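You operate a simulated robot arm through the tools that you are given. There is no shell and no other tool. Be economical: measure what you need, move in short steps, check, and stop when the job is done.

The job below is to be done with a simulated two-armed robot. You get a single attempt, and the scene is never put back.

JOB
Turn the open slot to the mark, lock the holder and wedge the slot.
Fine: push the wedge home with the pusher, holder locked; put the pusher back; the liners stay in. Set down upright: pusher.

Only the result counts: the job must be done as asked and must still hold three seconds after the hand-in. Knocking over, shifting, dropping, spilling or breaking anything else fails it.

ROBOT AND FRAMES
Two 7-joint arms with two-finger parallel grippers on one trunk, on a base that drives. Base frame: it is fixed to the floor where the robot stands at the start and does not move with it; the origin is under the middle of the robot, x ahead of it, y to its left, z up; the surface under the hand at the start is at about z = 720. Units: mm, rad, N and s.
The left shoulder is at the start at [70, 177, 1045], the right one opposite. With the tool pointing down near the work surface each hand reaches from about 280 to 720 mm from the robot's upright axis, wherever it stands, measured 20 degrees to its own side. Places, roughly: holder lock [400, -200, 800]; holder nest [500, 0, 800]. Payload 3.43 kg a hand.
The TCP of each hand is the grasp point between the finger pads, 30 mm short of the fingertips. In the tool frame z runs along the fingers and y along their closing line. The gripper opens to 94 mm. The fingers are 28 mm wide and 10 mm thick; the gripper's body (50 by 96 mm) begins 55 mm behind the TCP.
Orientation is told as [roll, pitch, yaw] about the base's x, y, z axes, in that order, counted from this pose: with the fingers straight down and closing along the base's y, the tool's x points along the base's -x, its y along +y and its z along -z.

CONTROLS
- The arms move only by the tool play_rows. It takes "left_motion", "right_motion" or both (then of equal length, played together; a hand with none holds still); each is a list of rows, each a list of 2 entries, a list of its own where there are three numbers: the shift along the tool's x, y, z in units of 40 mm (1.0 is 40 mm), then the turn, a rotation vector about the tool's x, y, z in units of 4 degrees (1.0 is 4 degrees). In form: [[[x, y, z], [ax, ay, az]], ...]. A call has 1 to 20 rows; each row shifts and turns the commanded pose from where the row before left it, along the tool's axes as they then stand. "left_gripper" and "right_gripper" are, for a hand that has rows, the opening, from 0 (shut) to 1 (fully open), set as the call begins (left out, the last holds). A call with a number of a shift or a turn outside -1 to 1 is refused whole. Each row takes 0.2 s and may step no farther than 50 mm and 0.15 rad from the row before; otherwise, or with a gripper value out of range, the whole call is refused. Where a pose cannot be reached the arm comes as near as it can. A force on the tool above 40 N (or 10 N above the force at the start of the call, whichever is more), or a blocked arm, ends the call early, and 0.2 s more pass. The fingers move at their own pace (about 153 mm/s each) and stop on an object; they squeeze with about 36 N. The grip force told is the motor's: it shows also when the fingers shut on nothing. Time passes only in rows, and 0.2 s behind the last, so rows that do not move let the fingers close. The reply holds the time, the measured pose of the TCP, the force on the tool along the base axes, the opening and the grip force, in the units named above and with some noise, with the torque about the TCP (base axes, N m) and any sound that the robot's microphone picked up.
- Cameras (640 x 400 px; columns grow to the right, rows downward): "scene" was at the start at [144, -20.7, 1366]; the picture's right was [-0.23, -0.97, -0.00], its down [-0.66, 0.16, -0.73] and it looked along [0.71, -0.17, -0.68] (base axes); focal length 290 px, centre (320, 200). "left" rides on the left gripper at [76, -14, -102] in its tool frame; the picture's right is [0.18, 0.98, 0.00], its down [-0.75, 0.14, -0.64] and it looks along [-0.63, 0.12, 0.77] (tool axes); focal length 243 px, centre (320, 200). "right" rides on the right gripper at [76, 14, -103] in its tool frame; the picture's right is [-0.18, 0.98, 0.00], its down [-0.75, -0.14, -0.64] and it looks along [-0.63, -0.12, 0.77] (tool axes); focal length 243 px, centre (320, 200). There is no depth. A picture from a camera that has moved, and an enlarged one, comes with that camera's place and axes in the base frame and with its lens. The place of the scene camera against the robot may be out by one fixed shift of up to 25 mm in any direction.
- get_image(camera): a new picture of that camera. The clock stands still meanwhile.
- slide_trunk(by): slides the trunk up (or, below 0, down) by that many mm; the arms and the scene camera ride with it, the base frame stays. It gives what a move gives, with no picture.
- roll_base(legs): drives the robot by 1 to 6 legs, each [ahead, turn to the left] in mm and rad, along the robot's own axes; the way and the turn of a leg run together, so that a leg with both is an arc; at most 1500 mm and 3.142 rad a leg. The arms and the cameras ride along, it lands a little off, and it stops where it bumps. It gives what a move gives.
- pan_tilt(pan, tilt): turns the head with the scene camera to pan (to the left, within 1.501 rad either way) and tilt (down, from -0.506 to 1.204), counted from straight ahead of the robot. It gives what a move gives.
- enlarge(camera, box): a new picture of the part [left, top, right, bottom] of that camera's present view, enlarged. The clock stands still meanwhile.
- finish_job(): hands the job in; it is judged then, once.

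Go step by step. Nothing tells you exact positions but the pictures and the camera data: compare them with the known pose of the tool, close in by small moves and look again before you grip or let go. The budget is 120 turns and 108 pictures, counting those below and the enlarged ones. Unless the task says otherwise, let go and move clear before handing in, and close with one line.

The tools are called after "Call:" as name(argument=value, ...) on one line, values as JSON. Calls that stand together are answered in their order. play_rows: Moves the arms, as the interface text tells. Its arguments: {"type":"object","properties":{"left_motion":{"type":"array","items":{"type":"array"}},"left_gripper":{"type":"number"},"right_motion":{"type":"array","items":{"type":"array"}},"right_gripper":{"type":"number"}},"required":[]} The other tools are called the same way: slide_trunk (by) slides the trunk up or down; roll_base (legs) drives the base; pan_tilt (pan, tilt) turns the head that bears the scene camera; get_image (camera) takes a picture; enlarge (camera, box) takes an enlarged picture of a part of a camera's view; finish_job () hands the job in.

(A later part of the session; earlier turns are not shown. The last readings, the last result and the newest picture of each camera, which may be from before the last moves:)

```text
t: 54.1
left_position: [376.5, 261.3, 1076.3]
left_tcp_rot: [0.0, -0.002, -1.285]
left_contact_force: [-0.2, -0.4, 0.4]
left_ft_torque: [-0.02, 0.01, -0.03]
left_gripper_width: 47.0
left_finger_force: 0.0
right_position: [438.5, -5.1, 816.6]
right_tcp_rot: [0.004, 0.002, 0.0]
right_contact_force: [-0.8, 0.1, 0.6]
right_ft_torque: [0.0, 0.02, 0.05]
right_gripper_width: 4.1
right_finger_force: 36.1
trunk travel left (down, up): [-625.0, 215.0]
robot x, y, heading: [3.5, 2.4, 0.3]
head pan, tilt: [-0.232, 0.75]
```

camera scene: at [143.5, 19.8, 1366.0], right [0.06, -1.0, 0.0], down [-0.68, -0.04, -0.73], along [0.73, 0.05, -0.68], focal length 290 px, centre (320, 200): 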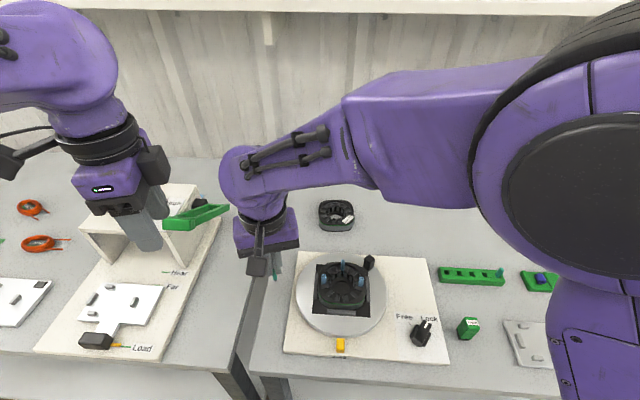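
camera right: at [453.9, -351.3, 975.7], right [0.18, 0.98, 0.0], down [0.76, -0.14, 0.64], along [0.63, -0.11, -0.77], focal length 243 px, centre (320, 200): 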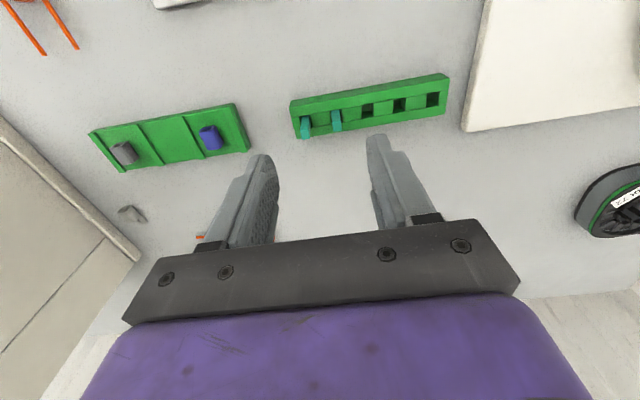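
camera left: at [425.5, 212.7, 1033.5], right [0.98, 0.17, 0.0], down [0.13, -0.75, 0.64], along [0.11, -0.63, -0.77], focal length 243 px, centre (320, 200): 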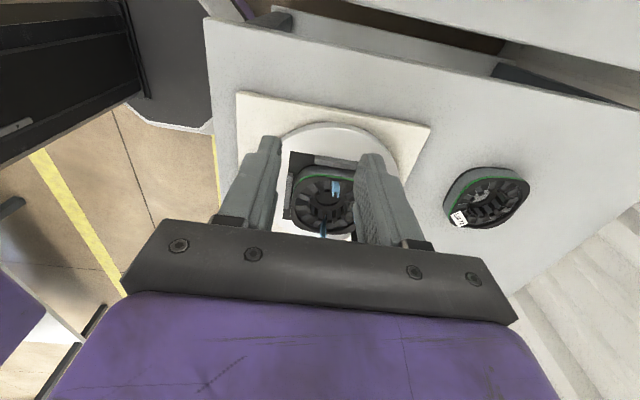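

Call:
play_rows(right_motion=[[[0, 0, 0.05], [0, 0, 0]], [[0, 0, 0.05], [0, 0, 0]], [[0, 0, 0], [0, 0, 0]]])

Call:
get_image(camera="right")

```text
t: 54.9
left_position: [373.7, 259.3, 1078.8]
left_tcp_rot: [0.004, 0.0, -1.285]
left_contact_force: [-0.1, 0.0, -0.7]
left_ft_torque: [-0.04, 0.0, 0.02]
left_gripper_width: 47.2
left_finger_force: 0.0
right_position: [438.8, -4.9, 814.9]
right_tcp_rot: [0.006, -0.007, 0.0]
right_contact_force: [-7.7, -4.6, 23.8]
right_ft_torque: [-0.3, 0.52, 0.13]
right_gripper_width: 5.0
right_finger_force: 35.6
trunk travel left (down, up): [-625.0, 215.0]
robot x, y, heading: [-1.3, 0.5, 0.293]
head pan, tilt: [-0.232, 0.75]
stopped in row 3 (right hand): the force on the tool passed its limit at 43 N (the readings are from after the stop); the commanded pose is now the measured one
```

```text
35 pictures are left
camera right: at [361.9, 9.4, 919.8], right [0.18, 0.98, 0.01], down [0.75, -0.14, 0.65], along [0.64, -0.11, -0.76], focal length 243 px, centre (320, 200)
```

right: 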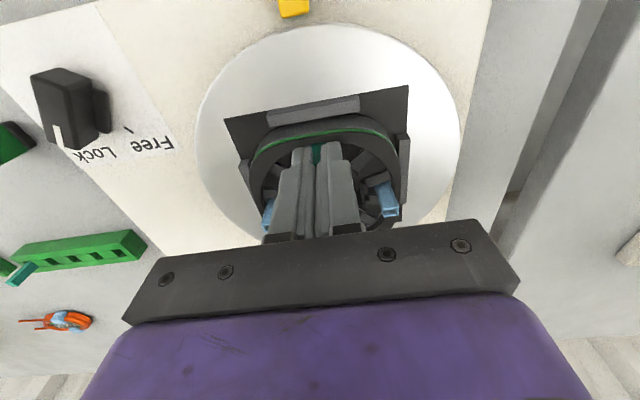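

Call:
play_rows(right_motion=[[[0, 0, -0.02], [0, 0, 0]], [[0, 0, 0], [0, 0, 0]], [[0, 0, 0], [0, 0, 0]]])

Call:
play_rows(right_motion=[[[0, 0, 0], [0, 0, 0]], [[0, 0, 0], [0, 0, 0]], [[0, 0, 0], [0, 0, 0]]], right_gripper=0.2)

Call:
play_rows(right_motion=[[[0, 0, -0.4], [0, 0, 0]], [[0, 0, -0.8], [0, 0, 0]], [[0, 0, -0.8], [0, 0, 0]], [[0, 0, 0], [0, 0, 0]]])

Call:
enlarge(camera="right", box=[270, 80, 370, 150])

Call:
enlarge(camera="scene", box=[310, 250, 380, 320])

```text
t: 55.6
left_position: [374.8, 259.5, 1078.6]
left_tcp_rot: [0.005, -0.001, -1.287]
left_contact_force: [0.3, 0.8, -0.8]
left_ft_torque: [0.0, 0.0, -0.01]
left_gripper_width: 47.2
left_finger_force: 0.2
right_position: [438.7, -4.6, 816.1]
right_tcp_rot: [0.006, -0.006, -0.002]
right_contact_force: [-4.3, -5.7, 25.9]
right_ft_torque: [-0.36, 0.49, 0.03]
right_gripper_width: 4.4
right_finger_force: 36.0
trunk travel left (down, up): [-625.0, 215.0]
robot x, y, heading: [1.3, -2.7, 0.298]
head pan, tilt: [-0.232, 0.75]
```

```text
t: 56.5
left_position: [375.4, 261.3, 1076.5]
left_tcp_rot: [0.003, -0.004, -1.284]
left_contact_force: [0.3, -0.4, -0.3]
left_ft_torque: [-0.01, -0.01, 0.0]
left_gripper_width: 46.9
left_finger_force: 0.1
right_position: [439.6, -3.4, 816.0]
right_tcp_rot: [0.006, -0.007, -0.002]
right_contact_force: [-0.6, 8.9, 27.0]
right_ft_torque: [-0.05, 0.36, 0.04]
right_gripper_width: 13.8
right_finger_force: 0.0
trunk travel left (down, up): [-625.0, 215.0]
robot x, y, heading: [-3.0, 2.2, 0.297]
head pan, tilt: [-0.232, 0.75]
```

```text
t: 57.5
left_position: [376.7, 260.5, 1077.1]
left_tcp_rot: [0.003, -0.002, -1.285]
left_contact_force: [1.3, 0.8, 0.6]
left_ft_torque: [0.01, 0.01, 0.01]
left_gripper_width: 47.0
left_finger_force: 0.2
right_position: [442.4, -4.2, 895.2]
right_tcp_rot: [0.004, -0.002, -0.001]
right_contact_force: [-0.4, 0.1, 0.6]
right_ft_torque: [-0.02, -0.02, -0.02]
right_gripper_width: 18.8
right_finger_force: 0.0
trunk travel left (down, up): [-625.0, 215.0]
robot x, y, heading: [-0.0, 1.4, 0.295]
head pan, tilt: [-0.232, 0.75]
```

```text
5.71 times, centred on (320, 115) of right
camera zoom: at [365.6, 11.2, 999.1], right [0.19, 0.98, 0.0], down [0.75, -0.14, 0.64], along [0.63, -0.12, -0.77], focal length 1386 px, centre (320, 686)
```

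zoom: 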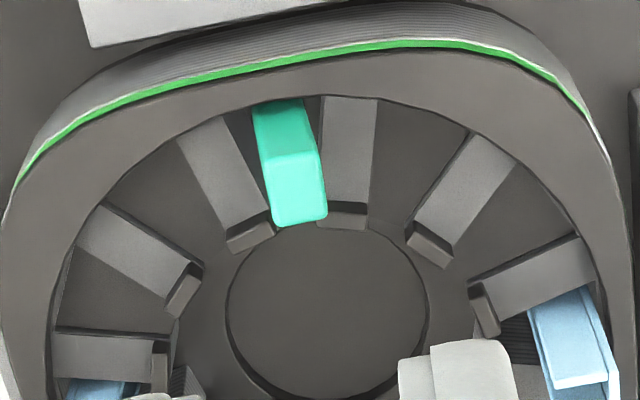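

```text
5.71 times, centred on (345, 285) of scene
camera zoom: at [143.7, 20.1, 1366.0], right [0.06, -1.0, 0.0], down [-0.68, -0.04, -0.73], along [0.73, 0.05, -0.68], focal length 1656 px, centre (177, -286)
```

zoom: 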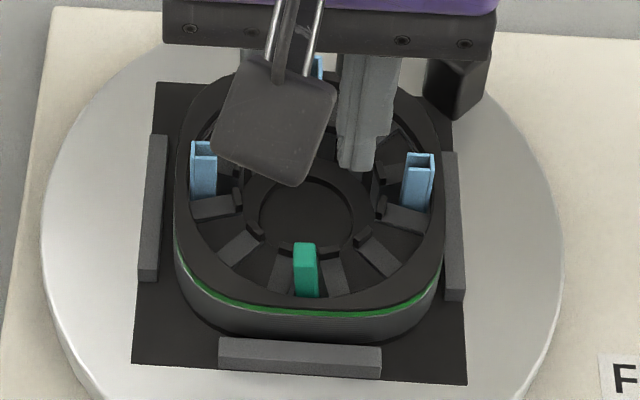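

The wedge stands upright in the open slot. Next is the pusher: I'll bring the right hand over it.

Call:
play_rows(right_motion=[[[0.186, -0.893, 0], [0, 0, 0]], [[0.186, -0.893, 0], [0, 0, 0]], [[0.186, -0.893, 0], [0, 0, 0]], [[0.186, -0.893, 0], [0, 0, 0]], [[0.186, -0.893, 0], [0, 0, 0]], [[0.186, -0.893, 0], [0, 0, 0]], [[0.186, -0.893, 0], [0, 0, 0]], [[0, 0, 0], [0, 0, 0]]], right_gripper=0.6)

Call:
get_image(camera="right")

Call:
get_image(camera="scene")

```text
t: 59.2
left_position: [378.5, 260.6, 1075.4]
left_tcp_rot: [0.001, -0.002, -1.284]
left_contact_force: [0.0, 0.6, 1.4]
left_ft_torque: [-0.01, 0.0, -0.02]
left_gripper_width: 47.0
left_finger_force: 0.1
right_position: [389.7, -255.3, 892.8]
right_tcp_rot: [0.004, -0.002, -0.001]
right_contact_force: [-0.4, 1.0, -0.8]
right_ft_torque: [-0.01, 0.0, 0.01]
right_gripper_width: 56.6
right_finger_force: 0.2
trunk travel left (down, up): [-625.0, 215.0]
robot x, y, heading: [1.3, 2.5, 0.296]
head pan, tilt: [-0.232, 0.75]
```

```text
32 pictures are left
camera right: at [312.6, -240.7, 997.3], right [0.19, 0.98, 0.0], down [0.75, -0.14, 0.64], along [0.63, -0.12, -0.77], focal length 243 px, centre (320, 200)
```

right: 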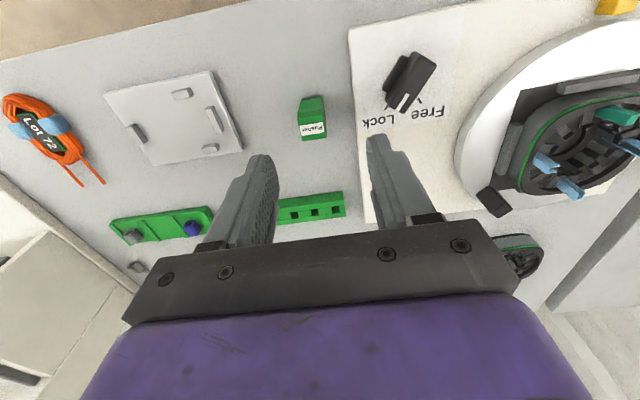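

```text
31 pictures are left
camera scene: at [144.6, 20.5, 1365.9], right [0.06, -1.0, 0.0], down [-0.68, -0.04, -0.73], along [0.73, 0.05, -0.68], focal length 290 px, centre (320, 200)
```

scene: 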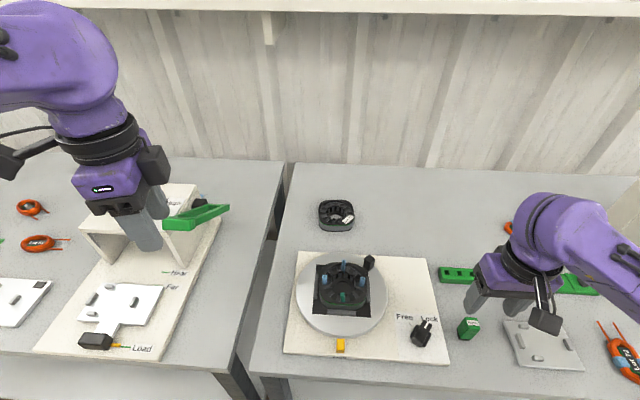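

Call:
enlarge(camera="right", box=[280, 80, 350, 150])

Call:
enlarge(camera="scene", box=[445, 305, 495, 345])

```text
5.71 times, centred on (315, 115) of right
camera zoom: at [312.6, -240.7, 997.3], right [0.19, 0.98, 0.0], down [0.75, -0.14, 0.64], along [0.63, -0.12, -0.77], focal length 1386 px, centre (349, 686)
```

zoom: 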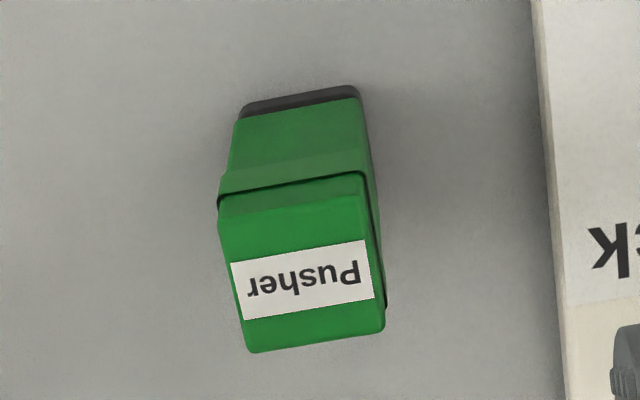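

```text
10.00 times, centred on (470, 325) of scene
camera zoom: at [144.6, 20.5, 1365.9], right [0.06, -1.0, 0.0], down [-0.68, -0.04, -0.73], along [0.73, 0.05, -0.68], focal length 2897 px, centre (-1180, -1050)
```

zoom: 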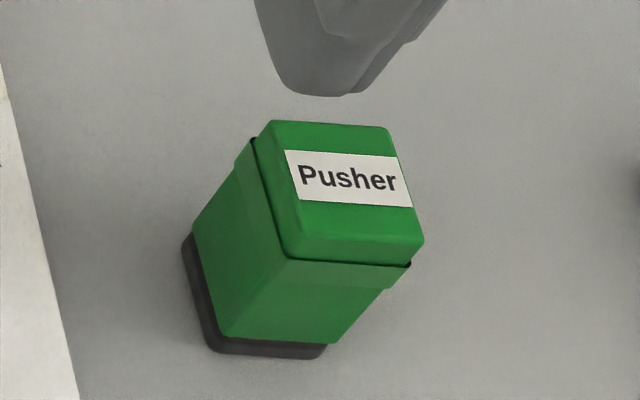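

Call:
play_rows(right_motion=[[[-0.18, -0.135, 0.95], [0, 0, 0]], [[-0.18, -0.135, 0.95], [0, 0, 0]], [[0, 0, 0], [0, 0, 0]]], right_gripper=0.55)

Call:
get_image(camera="right")

```text
t: 60.0
left_position: [376.5, 260.9, 1077.0]
left_tcp_rot: [0.001, -0.003, -1.288]
left_contact_force: [-0.2, 0.1, 0.0]
left_ft_torque: [-0.01, 0.02, -0.03]
left_gripper_width: 47.2
left_finger_force: 0.0
right_position: [400.1, -265.3, 817.4]
right_tcp_rot: [0.003, -0.003, -0.001]
right_contact_force: [0.6, -0.4, 0.3]
right_ft_torque: [0.0, 0.06, 0.0]
right_gripper_width: 51.6
right_finger_force: 0.0
trunk travel left (down, up): [-625.0, 215.0]
robot x, y, heading: [-2.1, 1.2, 0.296]
head pan, tilt: [-0.232, 0.75]
```

```text
28 pictures are left
camera right: at [325.0, -251.1, 921.9], right [0.19, 0.98, 0.0], down [0.75, -0.14, 0.64], along [0.63, -0.12, -0.77], focal length 243 px, centre (320, 200)
```

right: 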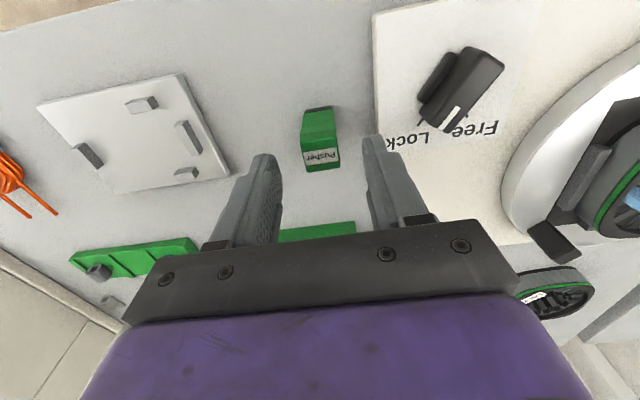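

Call:
play_rows(right_motion=[[[-0.13, 0, 0.2], [0, 0, 0]], [[0, 0, 0.4], [0, 0, 0]], [[0, 0, 0], [0, 0, 0]]], right_gripper=0.43)

Call:
enlarge(camera="right", box=[240, 100, 400, 220])

```text
t: 60.9
left_position: [376.5, 259.6, 1076.9]
left_tcp_rot: [0.002, -0.002, -1.284]
left_contact_force: [-0.2, -0.8, 0.5]
left_ft_torque: [0.02, -0.01, 0.02]
left_gripper_width: 46.9
left_finger_force: 0.1
right_position: [408.3, -265.2, 793.5]
right_tcp_rot: [0.007, -0.004, -0.002]
right_contact_force: [-0.4, 0.3, -0.1]
right_ft_torque: [-0.04, 0.0, 0.0]
right_gripper_width: 40.3
right_finger_force: 0.2
trunk travel left (down, up): [-625.0, 215.0]
robot x, y, heading: [0.8, 0.6, 0.298]
head pan, tilt: [-0.232, 0.75]
```

```text
3.33 times, centred on (320, 160) of right
camera zoom: at [331.5, -251.2, 897.4], right [0.19, 0.98, 0.01], down [0.75, -0.14, 0.64], along [0.63, -0.12, -0.77], focal length 809 px, centre (320, 333)
```

zoom: 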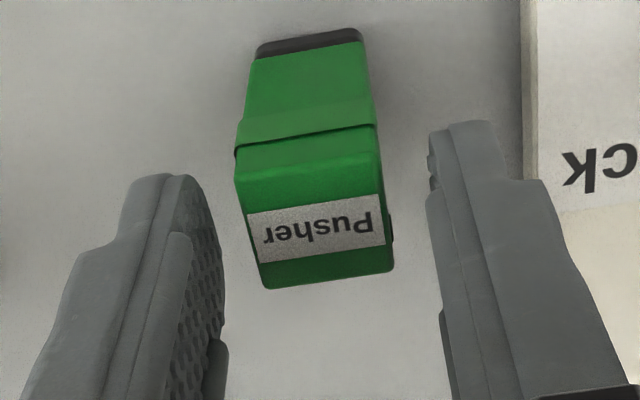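

Call:
play_rows(right_motion=[[[0, 0, 0.4], [0, 0, 0]], [[0, 0, 0.38], [0, 0, 0]], [[0, 0, 0], [0, 0, 0]]])

Call:
play_rows(right_motion=[[[0, 0, 0], [0, 0, 0]], [[0, 0, 0], [0, 0, 0]], [[0, 0, 0], [0, 0, 0]]], right_gripper=0)

Call:
enlarge(camera="right", box=[240, 100, 400, 220])

```text
t: 61.6
left_position: [377.5, 259.5, 1076.3]
left_tcp_rot: [0.002, -0.002, -1.286]
left_contact_force: [0.0, 0.2, 0.2]
left_ft_torque: [-0.02, 0.02, 0.03]
left_gripper_width: 46.9
left_finger_force: 0.0
right_position: [409.0, -264.8, 762.2]
right_tcp_rot: [0.005, -0.004, -0.003]
right_contact_force: [1.0, 0.0, -0.3]
right_ft_torque: [-0.02, 0.0, 0.04]
right_gripper_width: 40.4
right_finger_force: 0.1
trunk travel left (down, up): [-625.0, 215.0]
robot x, y, heading: [0.6, 1.1, 0.298]
head pan, tilt: [-0.232, 0.75]
```

```text
t: 62.5
left_position: [378.7, 260.5, 1076.4]
left_tcp_rot: [0.001, -0.001, -1.286]
left_contact_force: [-0.1, -0.5, 0.0]
left_ft_torque: [0.01, 0.0, 0.0]
left_gripper_width: 47.0
left_finger_force: 0.1
right_position: [407.7, -265.1, 761.9]
right_tcp_rot: [0.006, -0.001, -0.002]
right_contact_force: [-0.4, -0.6, 0.0]
right_ft_torque: [-0.03, 0.0, -0.02]
right_gripper_width: 27.5
right_finger_force: 35.6
trunk travel left (down, up): [-625.0, 215.0]
robot x, y, heading: [0.5, -0.3, 0.299]
head pan, tilt: [-0.232, 0.75]
```

```text
3.33 times, centred on (320, 160) of right
camera zoom: at [332.0, -250.4, 866.3], right [0.19, 0.98, 0.01], down [0.75, -0.15, 0.64], along [0.63, -0.12, -0.77], focal length 809 px, centre (320, 333)
```

zoom: 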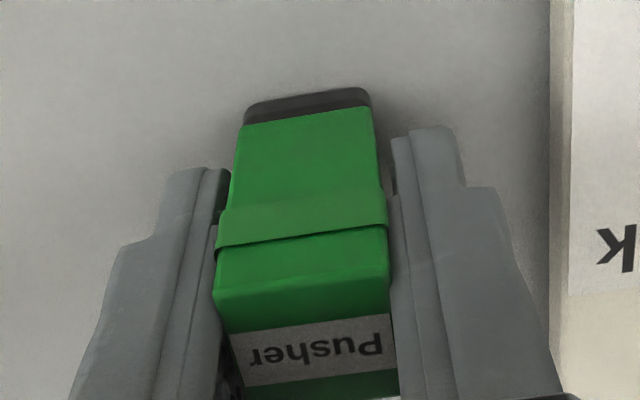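

The pusher is gripped; its rest pose was TCP (407.7, −265.1, 761.9). I'll lift it and carry it over the wedge.

Call:
play_rows(right_motion=[[[0, 0, -0.3], [0, 0, 0]], [[0, 0, -0.9], [0, 0, 0]], [[0, 0, -0.9], [0, 0, 0]], [[0, 0, -0.9], [0, 0, 0]], [[-0.13, 0.925, 0], [0, 0, 0]], [[-0.13, 0.925, 0], [0, 0, 0]], [[-0.13, 0.925, 0], [0, 0, 0]], [[-0.13, 0.925, 0], [0, 0, 0]], [[-0.13, 0.925, 0], [0, 0, 0]], [[-0.13, 0.925, 0], [0, 0, 0]], [[-0.13, 0.925, 0], [0, 0, 0]], [[0, 0, 0], [0, 0, 0]]])

Call:
enlarge(camera="right", box=[240, 80, 400, 200])

Call:
enlarge(camera="scene", box=[300, 230, 390, 320])

```text
t: 65.0
left_position: [378.0, 258.8, 1077.3]
left_tcp_rot: [0.003, 0.0, -1.288]
left_contact_force: [-0.2, -0.4, 0.5]
left_ft_torque: [0.01, 0.01, 0.0]
left_gripper_width: 46.9
left_finger_force: 0.0
right_position: [444.0, -8.6, 883.6]
right_tcp_rot: [0.008, -0.004, -0.004]
right_contact_force: [0.6, 0.4, -0.9]
right_ft_torque: [0.07, -0.02, 0.0]
right_gripper_width: 27.2
right_finger_force: 36.6
trunk travel left (down, up): [-625.0, 215.0]
robot x, y, heading: [-2.8, 0.6, 0.298]
head pan, tilt: [-0.232, 0.75]
```

```text
3.33 times, centred on (320, 140) of right
camera zoom: at [367.8, 5.7, 987.8], right [0.19, 0.98, 0.01], down [0.75, -0.15, 0.64], along [0.63, -0.11, -0.77], focal length 809 px, centre (320, 400)
```

zoom: 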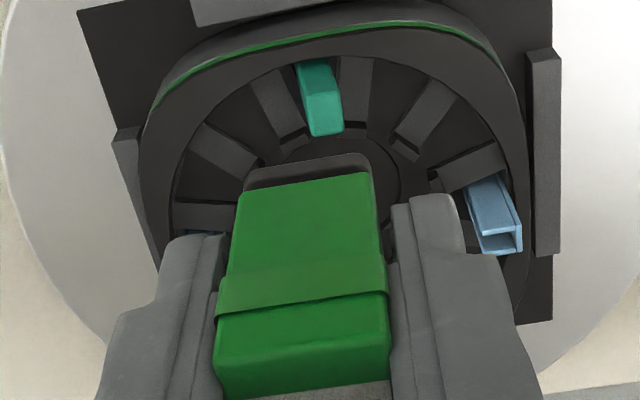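

```text
4.44 times, centred on (345, 275) of scene
camera zoom: at [143.9, 17.6, 1366.0], right [0.06, -1.0, 0.0], down [-0.68, -0.04, -0.73], along [0.73, 0.05, -0.68], focal length 1288 px, centre (209, -133)
```

zoom: 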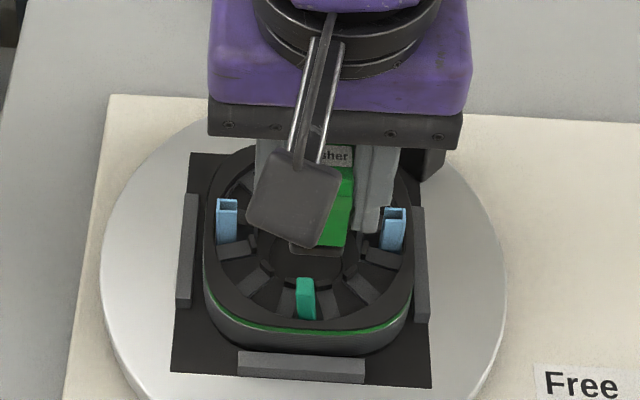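

Call:
play_rows(right_motion=[[[-0.05, 0.05, 0.4], [0, 0, 0]], [[0, 0, 0.35], [0, 0, 0]], [[0, 0, 0.1], [0, 0, 0]], [[0, 0, 0], [0, 0, 0]]])

Call:
enlarge(camera="right", box=[240, 80, 400, 200])

Call:
enlarge(camera="scene", box=[300, 230, 390, 320])

```text
t: 66.0
left_position: [377.1, 260.3, 1075.2]
left_tcp_rot: [0.001, -0.002, -1.286]
left_contact_force: [0.1, -0.1, -0.2]
left_ft_torque: [-0.01, 0.01, -0.03]
left_gripper_width: 47.0
left_finger_force: 0.0
right_position: [446.3, -5.8, 848.1]
right_tcp_rot: [0.006, -0.001, -0.002]
right_contact_force: [0.0, 0.2, 0.1]
right_ft_torque: [-0.03, 0.04, 0.0]
right_gripper_width: 27.0
right_finger_force: 35.6
trunk travel left (down, up): [-625.0, 215.0]
robot x, y, heading: [-1.5, -2.4, 0.296]
head pan, tilt: [-0.232, 0.75]
```

```text
3.33 times, centred on (320, 140) of right
camera zoom: at [370.6, 8.7, 953.4], right [0.19, 0.98, 0.01], down [0.75, -0.15, 0.64], along [0.63, -0.12, -0.77], focal length 809 px, centre (320, 400)
```

zoom: 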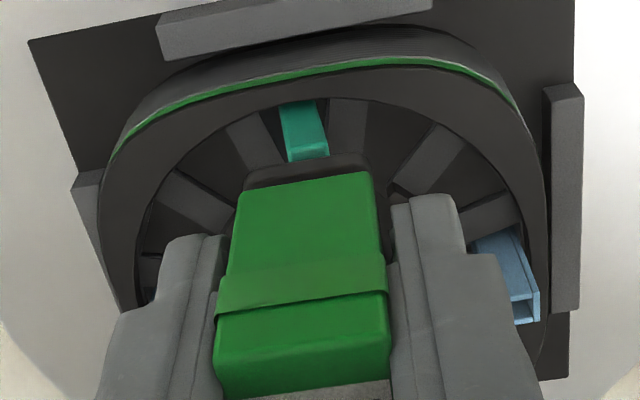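

```text
4.44 times, centred on (345, 275) of scene
camera zoom: at [143.6, 19.5, 1366.0], right [0.06, -1.0, 0.0], down [-0.68, -0.04, -0.73], along [0.73, 0.05, -0.68], focal length 1288 px, centre (209, -133)
```

zoom: 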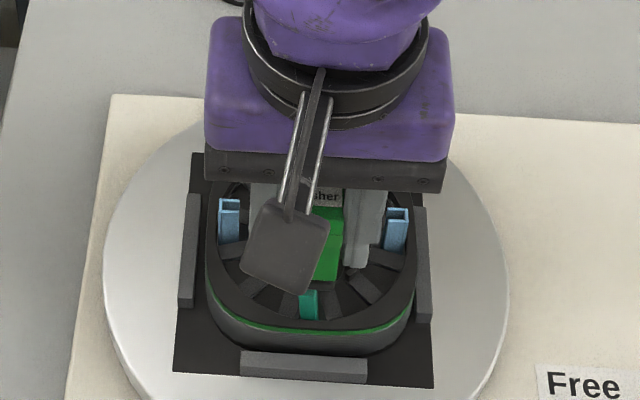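

Call:
play_rows(right_motion=[[[0, 0, 0.08], [0, 0, 0]], [[0, 0, 0.08], [0, 0, 0]], [[0, 0, 0.08], [0, 0, 0]], [[0, 0, 0], [0, 0, 0]]])

```text
t: 67.0
left_position: [378.1, 260.0, 1076.2]
left_tcp_rot: [0.001, -0.002, -1.287]
left_contact_force: [0.2, -0.1, -0.3]
left_ft_torque: [0.01, 0.0, -0.03]
left_gripper_width: 46.8
left_finger_force: 0.1
right_position: [446.9, -5.2, 839.6]
right_tcp_rot: [0.007, -0.004, -0.001]
right_contact_force: [0.5, -0.3, -0.6]
right_ft_torque: [0.0, 0.03, 0.02]
right_gripper_width: 27.2
right_finger_force: 35.4
trunk travel left (down, up): [-625.0, 215.0]
robot x, y, heading: [-1.9, 2.4, 0.295]
head pan, tilt: [-0.232, 0.75]
```

Call:
play_rows(right_motion=[[[0, 0, 0.06], [0, 0, 0]], [[0, 0, 0.06], [0, 0, 0]], [[0, 0, 0.06], [0, 0, 0]], [[0, 0, 0], [0, 0, 0]]])

Call:
enlarge(camera="right", box=[270, 90, 370, 150])

```text
t: 68.0
left_position: [374.9, 260.2, 1077.6]
left_tcp_rot: [0.004, -0.002, -1.286]
left_contact_force: [0.5, -0.1, -0.2]
left_ft_torque: [0.01, 0.0, 0.0]
left_gripper_width: 47.1
left_finger_force: 0.0
right_position: [445.3, -2.9, 833.0]
right_tcp_rot: [0.005, -0.007, -0.003]
right_contact_force: [0.9, -0.3, 29.0]
right_ft_torque: [-0.15, 0.25, 0.05]
right_gripper_width: 27.2
right_finger_force: 36.1
trunk travel left (down, up): [-625.0, 215.0]
robot x, y, heading: [-1.5, 1.9, 0.295]
head pan, tilt: [-0.232, 0.75]
```

```text
6.40 times, centred on (320, 120) of right
camera zoom: at [369.7, 10.5, 937.3], right [0.19, 0.98, 0.01], down [0.75, -0.15, 0.65], along [0.64, -0.11, -0.76], focal length 1553 px, centre (320, 712)
```

zoom: 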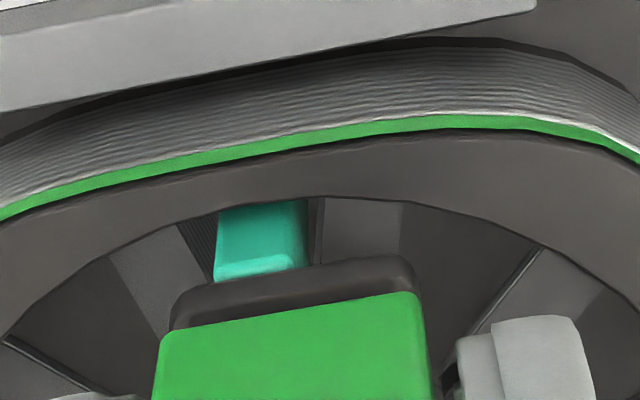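

Call:
play_rows(right_motion=[[[0, 0, -0.1], [0, 0, 0]], [[0.05, -0.05, 0], [0, 0, 0]], [[0, 0, 0.1], [0, 0, 0]], [[0, 0, 0.05], [0, 0, 0]], [[0, 0, 0.05], [0, 0, 0]], [[0, 0, 0.05], [0, 0, 0]], [[0, 0, 0], [0, 0, 0]]])

Call:
enlarge(camera="right", box=[270, 90, 370, 150])

```text
t: 69.7
left_position: [374.2, 260.4, 1077.5]
left_tcp_rot: [0.004, -0.002, -1.288]
left_contact_force: [-0.3, -0.1, 0.2]
left_ft_torque: [0.02, 0.0, 0.02]
left_gripper_width: 47.2
left_finger_force: 0.1
right_position: [443.3, -4.7, 829.0]
right_tcp_rot: [0.006, -0.008, -0.002]
right_contact_force: [1.4, -0.1, 30.3]
right_ft_torque: [-0.05, 0.23, 0.0]
right_gripper_width: 27.1
right_finger_force: 36.0
trunk travel left (down, up): [-625.0, 215.0]
robot x, y, heading: [4.7, 0.7, 0.299]
head pan, tilt: [-0.232, 0.75]
```

```text
6.40 times, centred on (320, 120) of right
camera zoom: at [366.5, 8.6, 931.8], right [0.19, 0.98, 0.01], down [0.75, -0.15, 0.65], along [0.64, -0.12, -0.76], focal length 1553 px, centre (320, 712)
```

zoom: 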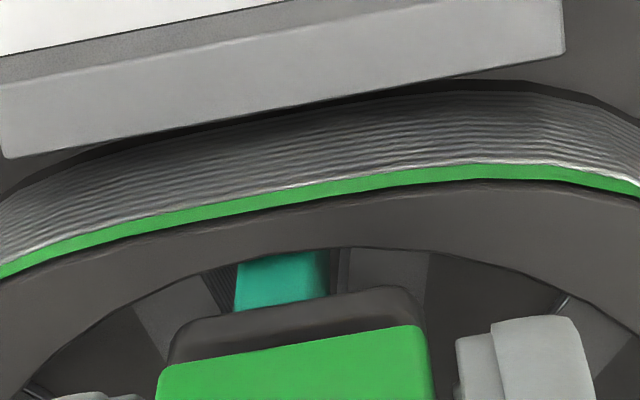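

The wedge is sinking against steady friction of about 30 N. I'll keep pressing.

Call:
play_rows(right_motion=[[[0, 0, 0.05], [0, 0, 0]], [[0, 0, 0.05], [0, 0, 0]], [[0, 0, 0.05], [0, 0, 0]], [[0, 0, 0], [0, 0, 0]]])

Call:
enlarge(camera="right", box=[270, 90, 370, 150])

```text
t: 70.7
left_position: [374.9, 260.9, 1077.0]
left_tcp_rot: [0.004, -0.004, -1.285]
left_contact_force: [0.5, 0.6, 0.6]
left_ft_torque: [0.0, 0.0, 0.0]
left_gripper_width: 47.0
left_finger_force: 0.0
right_position: [441.6, -5.2, 823.1]
right_tcp_rot: [0.005, -0.005, -0.002]
right_contact_force: [-0.7, 0.5, 30.1]
right_ft_torque: [-0.04, 0.3, 0.0]
right_gripper_width: 27.4
right_finger_force: 35.5
trunk travel left (down, up): [-625.0, 215.0]
robot x, y, heading: [-0.9, 5.0, 0.295]
head pan, tilt: [-0.232, 0.75]
```

```text
6.40 times, centred on (320, 120) of right
camera zoom: at [366.2, 8.3, 926.1], right [0.19, 0.98, 0.01], down [0.75, -0.15, 0.65], along [0.64, -0.12, -0.76], focal length 1553 px, centre (320, 712)
```

zoom: 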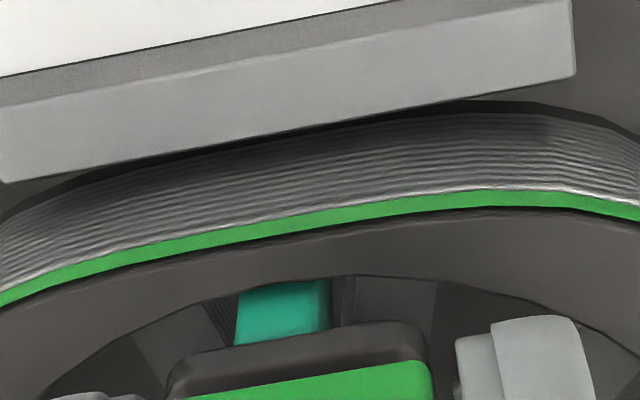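

The pusher is slipping in the grip at about 30 N and the wedge hasn't moved, so one hand isn't enough. My plan is to set the pusher down at its spot and re-grip it from the side. Then the free left fist can press on its top. First I'll lift and turn the base back.

Call:
play_rows(right_motion=[[[0, 0, -0.4], [0, 0, 0]], [[0, 0, -0.8], [0, 0, 0]], [[0, 0, -0.9], [0, 0, 0]], [[0, 0, 0], [0, 0, 0]]])

Call:
enlarge(camera="right", box=[240, 60, 400, 180])

Call:
roll_base(legs=[[0, -0.296]])

```text
t: 71.7
left_position: [378.1, 259.5, 1076.9]
left_tcp_rot: [0.0, -0.002, -1.284]
left_contact_force: [-0.1, 0.3, -0.4]
left_ft_torque: [0.03, -0.03, 0.02]
left_gripper_width: 46.9
left_finger_force: 0.1
right_position: [444.5, -6.3, 905.1]
right_tcp_rot: [0.005, -0.003, -0.003]
right_contact_force: [0.3, 0.3, -1.4]
right_ft_torque: [0.04, 0.0, -0.04]
right_gripper_width: 27.2
right_finger_force: 36.5
trunk travel left (down, up): [-625.0, 215.0]
robot x, y, heading: [2.9, 2.1, 0.294]
head pan, tilt: [-0.232, 0.75]
```

```text
3.33 times, centred on (320, 120) of right
camera zoom: at [368.2, 8.0, 1008.2], right [0.19, 0.98, 0.0], down [0.75, -0.14, 0.64], along [0.63, -0.12, -0.77], focal length 809 px, centre (320, 467)
```

zoom: 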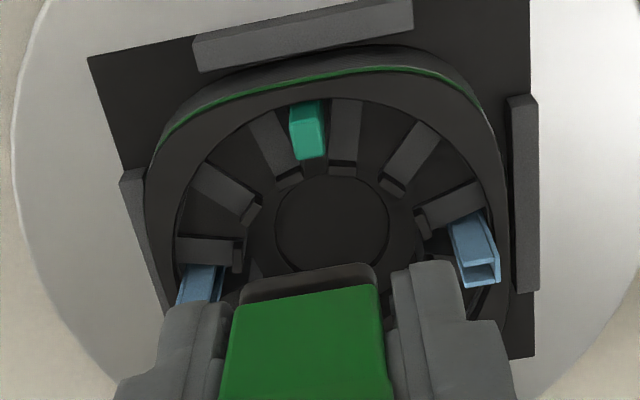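

```text
t: 73.0
left_position: [435.3, 143.7, 1076.5]
left_tcp_rot: [0.0, -0.003, -1.573]
left_contact_force: [-0.1, 0.2, 0.2]
left_ft_torque: [0.04, 0.03, 0.01]
left_gripper_width: 47.0
left_finger_force: 0.0
right_position: [423.0, -131.7, 905.4]
right_tcp_rot: [0.003, -0.003, -0.288]
right_contact_force: [-1.0, -0.1, -0.9]
right_ft_torque: [0.0, -0.02, -0.02]
right_gripper_width: 27.1
right_finger_force: 36.1
trunk travel left (down, up): [-625.0, 215.0]
robot x, y, heading: [-4.0, 1.1, 0.009]
head pan, tilt: [-0.232, 0.75]
```

Call:
get_image(camera="scene")

Call:
enlarge(camera="scene", box=[250, 260, 310, 310])

```text
17 pictures are left
camera scene: at [143.8, -17.9, 1366.1], right [-0.22, -0.98, 0.0], down [-0.66, 0.15, -0.73], along [0.71, -0.16, -0.68], focal length 290 px, centre (320, 200)
```

scene: 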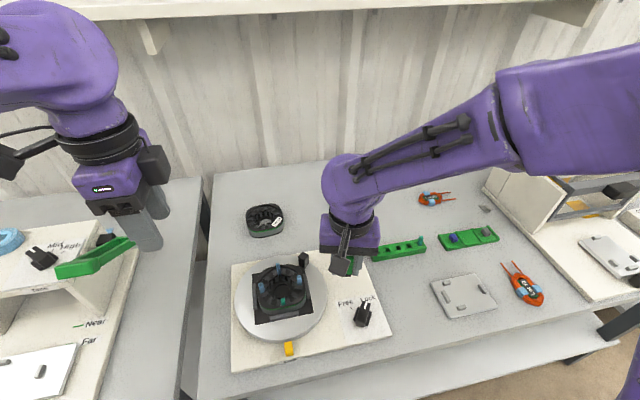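

```text
8.00 times, centred on (280, 285) of scene
camera zoom: at [143.8, -17.9, 1366.1], right [-0.22, -0.98, 0.0], down [-0.66, 0.15, -0.73], along [0.71, -0.16, -0.68], focal length 2318 px, centre (640, -480)
```

zoom: 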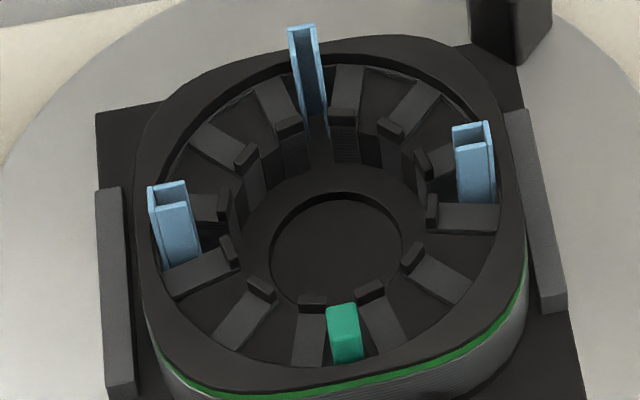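

The wedge did sink about 6 mm, so pushing works near the grip limit. I'll set the pusher down at its place to reset the grip, then push again.

Call:
play_rows(right_motion=[[[-0.145, -0.827, 0], [0, 0, 0]], [[-0.145, -0.827, 0], [0, 0, 0]], [[-0.145, -0.827, 0], [0, 0, 0]], [[-0.145, -0.827, 0], [0, 0, 0]], [[0, 0, 0], [0, 0, -0.825]], [[0, 0, 0], [0, 0, -0.825]], [[0, 0, 0], [0, 0, -0.825]], [[0, 0, 0], [0, 0, -0.825]], [[0, 0, 0], [0, 0, -0.825]], [[0, 0, 0.85], [0, 0, 0]], [[0, 0, 0.85], [0, 0, 0]], [[0, 0, 0.85], [0, 0, 0]], [[0, 0, 0.6], [0, 0, 0]], [[0, 0, 0], [0, 0, 0]]])

```text
t: 76.0
left_position: [436.1, 143.2, 1077.5]
left_tcp_rot: [0.001, -0.003, -1.573]
left_contact_force: [0.1, 0.7, -0.4]
left_ft_torque: [0.01, -0.04, 0.01]
left_gripper_width: 46.9
left_finger_force: 0.1
right_position: [409.3, -265.3, 777.1]
right_tcp_rot: [0.004, -0.005, -0.001]
right_contact_force: [-0.5, -0.1, -1.2]
right_ft_torque: [0.05, -0.03, 0.01]
right_gripper_width: 27.3
right_finger_force: 36.2
trunk travel left (down, up): [-625.0, 215.0]
robot x, y, heading: [-0.2, -0.1, 0.008]
head pan, tilt: [-0.232, 0.75]
```

Call:
play_rows(right_motion=[[[0.03, 0, 0.3], [0, 0, 0]], [[0, 0, 0.15], [0, 0, 0]], [[0, 0, 0.1], [0, 0, 0]], [[0, 0, 0.06], [0, 0, 0]], [[0, 0, 0], [0, 0, 0]]])

Call:
enlarge(camera="right", box=[240, 100, 400, 220])

```text
t: 77.2
left_position: [434.8, 142.3, 1077.4]
left_tcp_rot: [0.001, 0.0, -1.573]
left_contact_force: [-0.2, 0.1, 0.4]
left_ft_torque: [0.0, 0.0, 0.0]
left_gripper_width: 46.8
left_finger_force: 0.1
right_position: [409.4, -265.8, 752.3]
right_tcp_rot: [0.003, -0.004, 0.0]
right_contact_force: [0.1, -0.4, -0.2]
right_ft_torque: [0.02, 0.02, 0.0]
right_gripper_width: 27.6
right_finger_force: 36.2
trunk travel left (down, up): [-625.0, 215.0]
robot x, y, heading: [0.3, -1.8, 0.015]
head pan, tilt: [-0.232, 0.75]
```

```text
3.33 times, centred on (320, 160) of right
camera zoom: at [332.0, -251.3, 857.0], right [0.18, 0.98, 0.0], down [0.75, -0.14, 0.64], along [0.63, -0.12, -0.76], focal length 809 px, centre (320, 333)
```

zoom: 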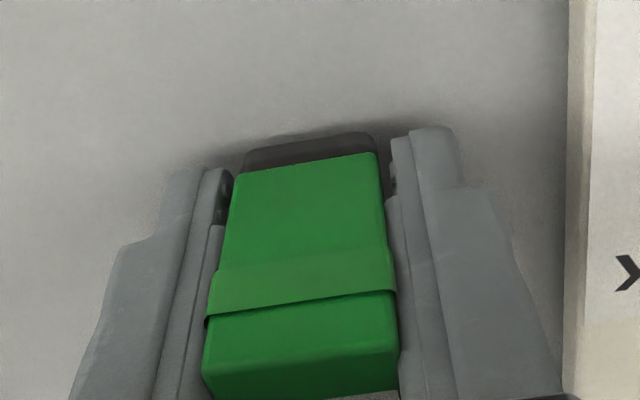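

Call:
play_rows(right_motion=[[[0, 0, 0.03], [0, 0, 0]], [[0, 0, 0], [0, 0, 0]]])

Call:
play_rows(right_motion=[[[0, 0, 0], [0, 0, 0]], [[0, 0, 0], [0, 0, 0]], [[0, 0, 0], [0, 0, 0]]], right_gripper=0.33)

Call:
enlarge(camera="right", box=[240, 100, 400, 220])

```text
t: 77.8
left_position: [436.7, 142.0, 1076.5]
left_tcp_rot: [0.003, -0.001, -1.572]
left_contact_force: [0.3, -0.1, 0.7]
left_ft_torque: [0.02, -0.03, 0.02]
left_gripper_width: 47.3
left_finger_force: 0.2
right_position: [408.3, -266.2, 752.0]
right_tcp_rot: [0.003, -0.005, 0.0]
right_contact_force: [-0.4, 0.5, -1.2]
right_ft_torque: [-0.02, 0.0, 0.03]
right_gripper_width: 27.0
right_finger_force: 36.3
trunk travel left (down, up): [-625.0, 215.0]
robot x, y, heading: [-0.3, 4.1, 0.01]
head pan, tilt: [-0.232, 0.75]
```

```text
t: 78.6
left_position: [435.4, 142.7, 1075.5]
left_tcp_rot: [0.003, -0.002, -1.573]
left_contact_force: [-0.4, 0.0, -0.2]
left_ft_torque: [-0.01, 0.0, -0.02]
left_gripper_width: 46.7
left_finger_force: 0.0
right_position: [408.3, -265.0, 751.7]
right_tcp_rot: [0.004, -0.004, -0.001]
right_contact_force: [0.6, -0.3, 0.0]
right_ft_torque: [0.0, 0.0, 0.01]
right_gripper_width: 30.8
right_finger_force: 0.1
trunk travel left (down, up): [-625.0, 215.0]
robot x, y, heading: [2.2, 2.7, 0.011]
head pan, tilt: [-0.232, 0.75]
```

```text
3.33 times, centred on (320, 160) of right
camera zoom: at [331.8, -251.1, 855.7], right [0.18, 0.98, 0.0], down [0.75, -0.14, 0.64], along [0.63, -0.12, -0.76], focal length 809 px, centre (320, 333)
```

zoom: 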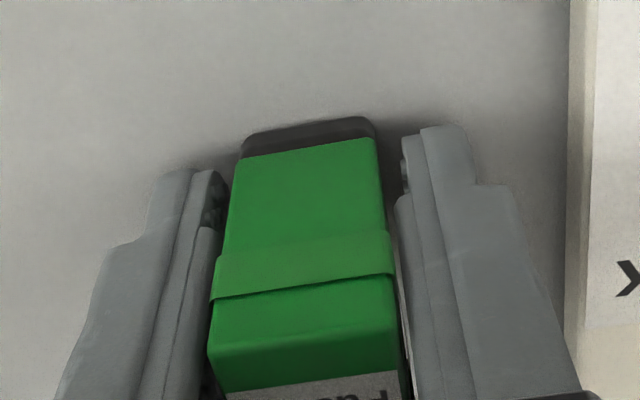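

Call:
play_rows(right_motion=[[[0, 0, -0.2], [0, 0, 0]], [[0, 0, -0.2], [0, 0, 0]], [[0, 0, 0], [0, 0, 0]]])

Call:
play_rows(right_motion=[[[0, 0, 0], [0, 0, 0]], [[0, 0, 0], [0, 0, 0]], [[0, 0, 0], [0, 0, 0]], [[0, 0, -0.3], [0, 0, 0]], [[0, 0, -0.9], [0, 0, 0]], [[0, 0, -0.9], [0, 0, 0]], [[0, 0, -0.9], [0, 0, 0]], [[0, 0, -0.9], [0, 0, 0]], [[0, 0, 0], [0, 0, 0]]], right_gripper=0)

Call:
roll_base(legs=[[0, 0.3]])

```text
t: 79.4
left_position: [436.1, 143.0, 1076.7]
left_tcp_rot: [0.001, -0.001, -1.573]
left_contact_force: [1.1, -0.3, -0.6]
left_ft_torque: [0.02, -0.01, 0.03]
left_gripper_width: 47.0
left_finger_force: 0.1
right_position: [408.5, -264.7, 767.5]
right_tcp_rot: [0.006, -0.004, 0.001]
right_contact_force: [-0.3, 0.1, 0.5]
right_ft_torque: [0.0, 0.03, 0.0]
right_gripper_width: 31.0
right_finger_force: 0.3
trunk travel left (down, up): [-625.0, 215.0]
robot x, y, heading: [-2.1, 1.9, 0.006]
head pan, tilt: [-0.232, 0.75]
```

```text
t: 81.4
left_position: [435.9, 141.3, 1075.8]
left_tcp_rot: [0.0, -0.002, -1.571]
left_contact_force: [0.1, 0.7, 0.6]
left_ft_torque: [0.01, 0.06, 0.0]
left_gripper_width: 46.7
left_finger_force: 0.1
right_position: [408.6, -265.8, 920.0]
right_tcp_rot: [0.001, 0.007, -0.001]
right_contact_force: [0.6, -0.1, -0.2]
right_ft_torque: [0.02, 0.0, -0.01]
right_gripper_width: 27.0
right_finger_force: 36.3
right hand out of reach, approached as far as the arm can: row 8
trunk travel left (down, up): [-625.0, 215.0]
robot x, y, heading: [-0.1, -0.1, 0.012]
head pan, tilt: [-0.232, 0.75]
```

```text
t: 82.8
left_position: [375.7, 264.4, 1075.5]
left_tcp_rot: [0.002, -0.002, -1.271]
left_contact_force: [0.0, -0.2, 0.1]
left_ft_torque: [0.03, 0.01, 0.0]
left_gripper_width: 47.1
left_finger_force: 0.0
right_position: [467.9, -134.3, 919.8]
right_tcp_rot: [0.003, 0.008, 0.296]
right_contact_force: [-0.2, 1.3, -1.2]
right_ft_torque: [0.01, -0.01, 0.03]
right_gripper_width: 27.1
right_finger_force: 36.3
trunk travel left (down, up): [-625.0, 215.0]
robot x, y, heading: [-5.2, 1.3, 0.312]
head pan, tilt: [-0.232, 0.75]
```

Call:
play_rows(right_motion=[[[-0.1, 0.815, 0], [0, 0, 0]], [[-0.1, 0.815, 0], [0, 0, 0]], [[-0.1, 0.815, 0], [0, 0, 0]], [[-0.1, 0.815, 0], [0, 0, 0]], [[0, 0, 0.3], [0, 0, 0.848]], [[0, 0, 0.3], [0, 0, 0.848]], [[0, 0, 0.3], [0, 0, 0.848]], [[0, 0, 0.3], [0, 0, 0.848]], [[0, 0, 0.3], [0, 0, 0.848]], [[0, 0, 0], [0, 0, 0]]])

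Call:
enlarge(camera="right", box=[260, 90, 380, 170])

```text
t: 85.0
left_position: [374.6, 263.3, 1076.4]
left_tcp_rot: [0.001, -0.003, -1.272]
left_contact_force: [0.2, -0.1, 0.4]
left_ft_torque: [0.01, 0.01, 0.0]
left_gripper_width: 47.0
left_finger_force: 0.1
right_position: [443.7, -4.3, 859.7]
right_tcp_rot: [-0.001, 0.008, 0.0]
right_contact_force: [-0.7, 0.3, -0.5]
right_ft_torque: [-0.02, 0.0, -0.02]
right_gripper_width: 26.9
right_finger_force: 35.7
trunk travel left (down, up): [-625.0, 215.0]
robot x, y, heading: [-3.5, 0.4, 0.308]
head pan, tilt: [-0.232, 0.75]
```

```text
5.00 times, centred on (320, 130) of right
camera zoom: at [368.1, 9.5, 964.1], right [0.18, 0.98, 0.0], down [0.76, -0.14, 0.64], along [0.63, -0.12, -0.77], focal length 1213 px, centre (320, 550)
```

zoom: 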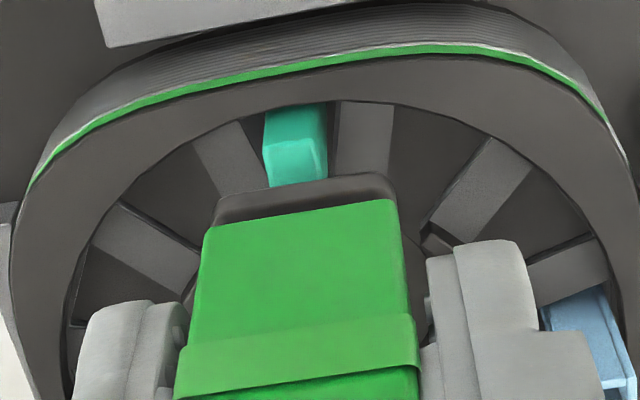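

Call:
play_rows(right_motion=[[[-0.01, -0.02, 0.2], [0, 0, 0]], [[0, 0, 0.15], [0, 0, 0]], [[0, 0, 0.1], [0, 0, 0]], [[0, 0, 0.06], [0, 0, 0]], [[0, 0, 0.06], [0, 0, 0]], [[0, 0, 0], [0, 0, 0]]])

Call:
play_rows(right_motion=[[[0, 0, 0.04], [0, 0, 0]], [[0, 0, 0.04], [0, 0, 0]], [[0, 0, 0.04], [0, 0, 0]], [[0, 0, 0], [0, 0, 0]]])

```text
t: 86.4
left_position: [371.0, 264.9, 1077.4]
left_tcp_rot: [0.005, -0.001, -1.272]
left_contact_force: [-0.3, -0.5, -0.3]
left_ft_torque: [-0.01, -0.01, 0.02]
left_gripper_width: 47.1
left_finger_force: 0.2
right_position: [441.7, -5.9, 836.9]
right_tcp_rot: [0.0, 0.003, 0.003]
right_contact_force: [2.9, -0.4, 29.5]
right_ft_torque: [-0.13, 0.09, -0.03]
right_gripper_width: 27.4
right_finger_force: 35.5
trunk travel left (down, up): [-625.0, 215.0]
robot x, y, heading: [1.7, 4.5, 0.31]
head pan, tilt: [-0.232, 0.75]
```

```text
t: 87.4
left_position: [372.1, 265.4, 1076.1]
left_tcp_rot: [0.003, -0.003, -1.273]
left_contact_force: [0.1, 0.1, -0.2]
left_ft_torque: [-0.02, 0.0, 0.0]
left_gripper_width: 47.0
left_finger_force: 0.2
right_position: [442.7, -4.4, 834.0]
right_tcp_rot: [-0.001, 0.005, 0.001]
right_contact_force: [0.1, 0.1, 28.7]
right_ft_torque: [-0.07, 0.28, -0.03]
right_gripper_width: 27.2
right_finger_force: 36.2
trunk travel left (down, up): [-625.0, 215.0]
robot x, y, heading: [-3.2, 1.5, 0.31]
head pan, tilt: [-0.232, 0.75]
```

Call:
enlarge(camera="right", box=[260, 90, 380, 170])

```text
5.00 times, centred on (320, 130) of right
camera zoom: at [366.9, 9.4, 937.8], right [0.18, 0.98, 0.0], down [0.76, -0.14, 0.64], along [0.63, -0.12, -0.77], focal length 1213 px, centre (320, 550)
```

zoom: 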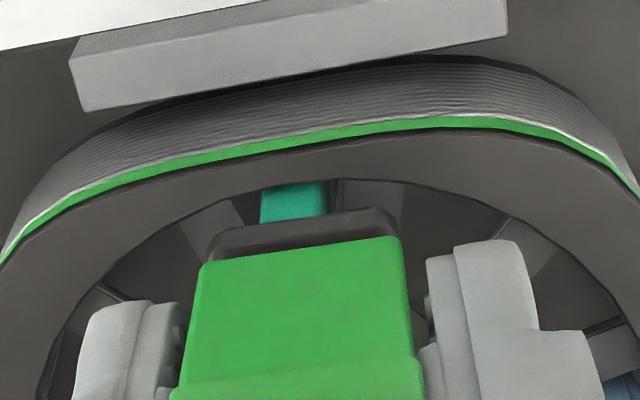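

The push has stalled at the grip-friction limit. I'll return the pusher to its place and re-grip it with the right hand leaned back, which leaves its top free for the left fist.

Call:
play_rows(right_motion=[[[0, 0, -0.4], [0, 0, 0]], [[0, 0, -0.8], [0, 0, 0]], [[0, 0, -0.8], [0, 0, 0]], [[0.122, -0.932, 0], [0, 0, 0]], [[0.122, -0.932, 0], [0, 0, 0]], [[0.122, -0.932, 0], [0, 0, 0]], [[0.122, -0.932, 0], [0, 0, 0]], [[0.122, -0.932, 0], [0, 0, 0]], [[0.122, -0.932, 0], [0, 0, 0]], [[0.122, -0.932, 0], [0, 0, 0]], [[0, 0, 0.9], [0, 0, 0]], [[0, 0, 0.9], [0, 0, 0]], [[0, 0, 0.9], [0, 0, 0]], [[0, 0, 0.6], [0, 0, 0]], [[0, 0, 0], [0, 0, 0]], [[0, 0, 0], [0, 0, 0]]])

```text
t: 90.8
left_position: [374.5, 264.6, 1076.5]
left_tcp_rot: [0.0, -0.001, -1.272]
left_contact_force: [0.1, -0.2, 0.3]
left_ft_torque: [-0.01, -0.02, 0.02]
left_gripper_width: 47.2
left_finger_force: 0.1
right_position: [410.9, -267.4, 780.7]
right_tcp_rot: [-0.001, 0.008, 0.001]
right_contact_force: [-0.3, -0.3, -0.7]
right_ft_torque: [0.02, -0.02, 0.01]
right_gripper_width: 27.2
right_finger_force: 36.1
trunk travel left (down, up): [-625.0, 215.0]
robot x, y, heading: [1.4, -2.1, 0.306]
head pan, tilt: [-0.232, 0.75]
```

Call:
play_rows(right_motion=[[[0.05, 0.04, 0.35], [0, 0, 0]], [[0, 0, 0.08], [0, 0, 0]], [[0, 0, 0.04], [0, 0, 0]], [[0, 0, 0.04], [0, 0, 0]], [[0, 0, 0], [0, 0, 0]]])

```text
t: 92.0
left_position: [374.4, 264.1, 1077.3]
left_tcp_rot: [0.003, -0.002, -1.271]
left_contact_force: [0.0, 1.3, 0.6]
left_ft_torque: [0.03, 0.02, 0.01]
left_gripper_width: 47.3
left_finger_force: 0.1
right_position: [407.8, -263.5, 760.9]
right_tcp_rot: [0.0, 0.009, 0.001]
right_contact_force: [-0.4, 0.5, -0.3]
right_ft_torque: [-0.02, -0.01, -0.02]
right_gripper_width: 27.3
right_finger_force: 35.8
trunk travel left (down, up): [-625.0, 215.0]
robot x, y, heading: [-1.9, -1.5, 0.311]
head pan, tilt: [-0.232, 0.75]
```

Call:
play_rows(right_motion=[[[0, 0, 0.04], [0, 0, 0]], [[0, 0, 0.04], [0, 0, 0]], [[0, 0, 0.04], [0, 0, 0]], [[0, 0, 0], [0, 0, 0]]])

```text
t: 93.0
left_position: [372.9, 265.9, 1077.1]
left_tcp_rot: [0.003, -0.004, -1.274]
left_contact_force: [-0.1, 0.3, 0.4]
left_ft_torque: [-0.01, -0.01, 0.01]
left_gripper_width: 46.9
left_finger_force: 0.1
right_position: [407.2, -263.3, 756.9]
right_tcp_rot: [-0.002, 0.002, 0.001]
right_contact_force: [4.3, -5.9, 28.8]
right_ft_torque: [-0.14, 0.22, 0.03]
right_gripper_width: 27.5
right_finger_force: 36.1
trunk travel left (down, up): [-625.0, 215.0]
robot x, y, heading: [-2.0, 2.3, 0.311]
head pan, tilt: [-0.232, 0.75]
```

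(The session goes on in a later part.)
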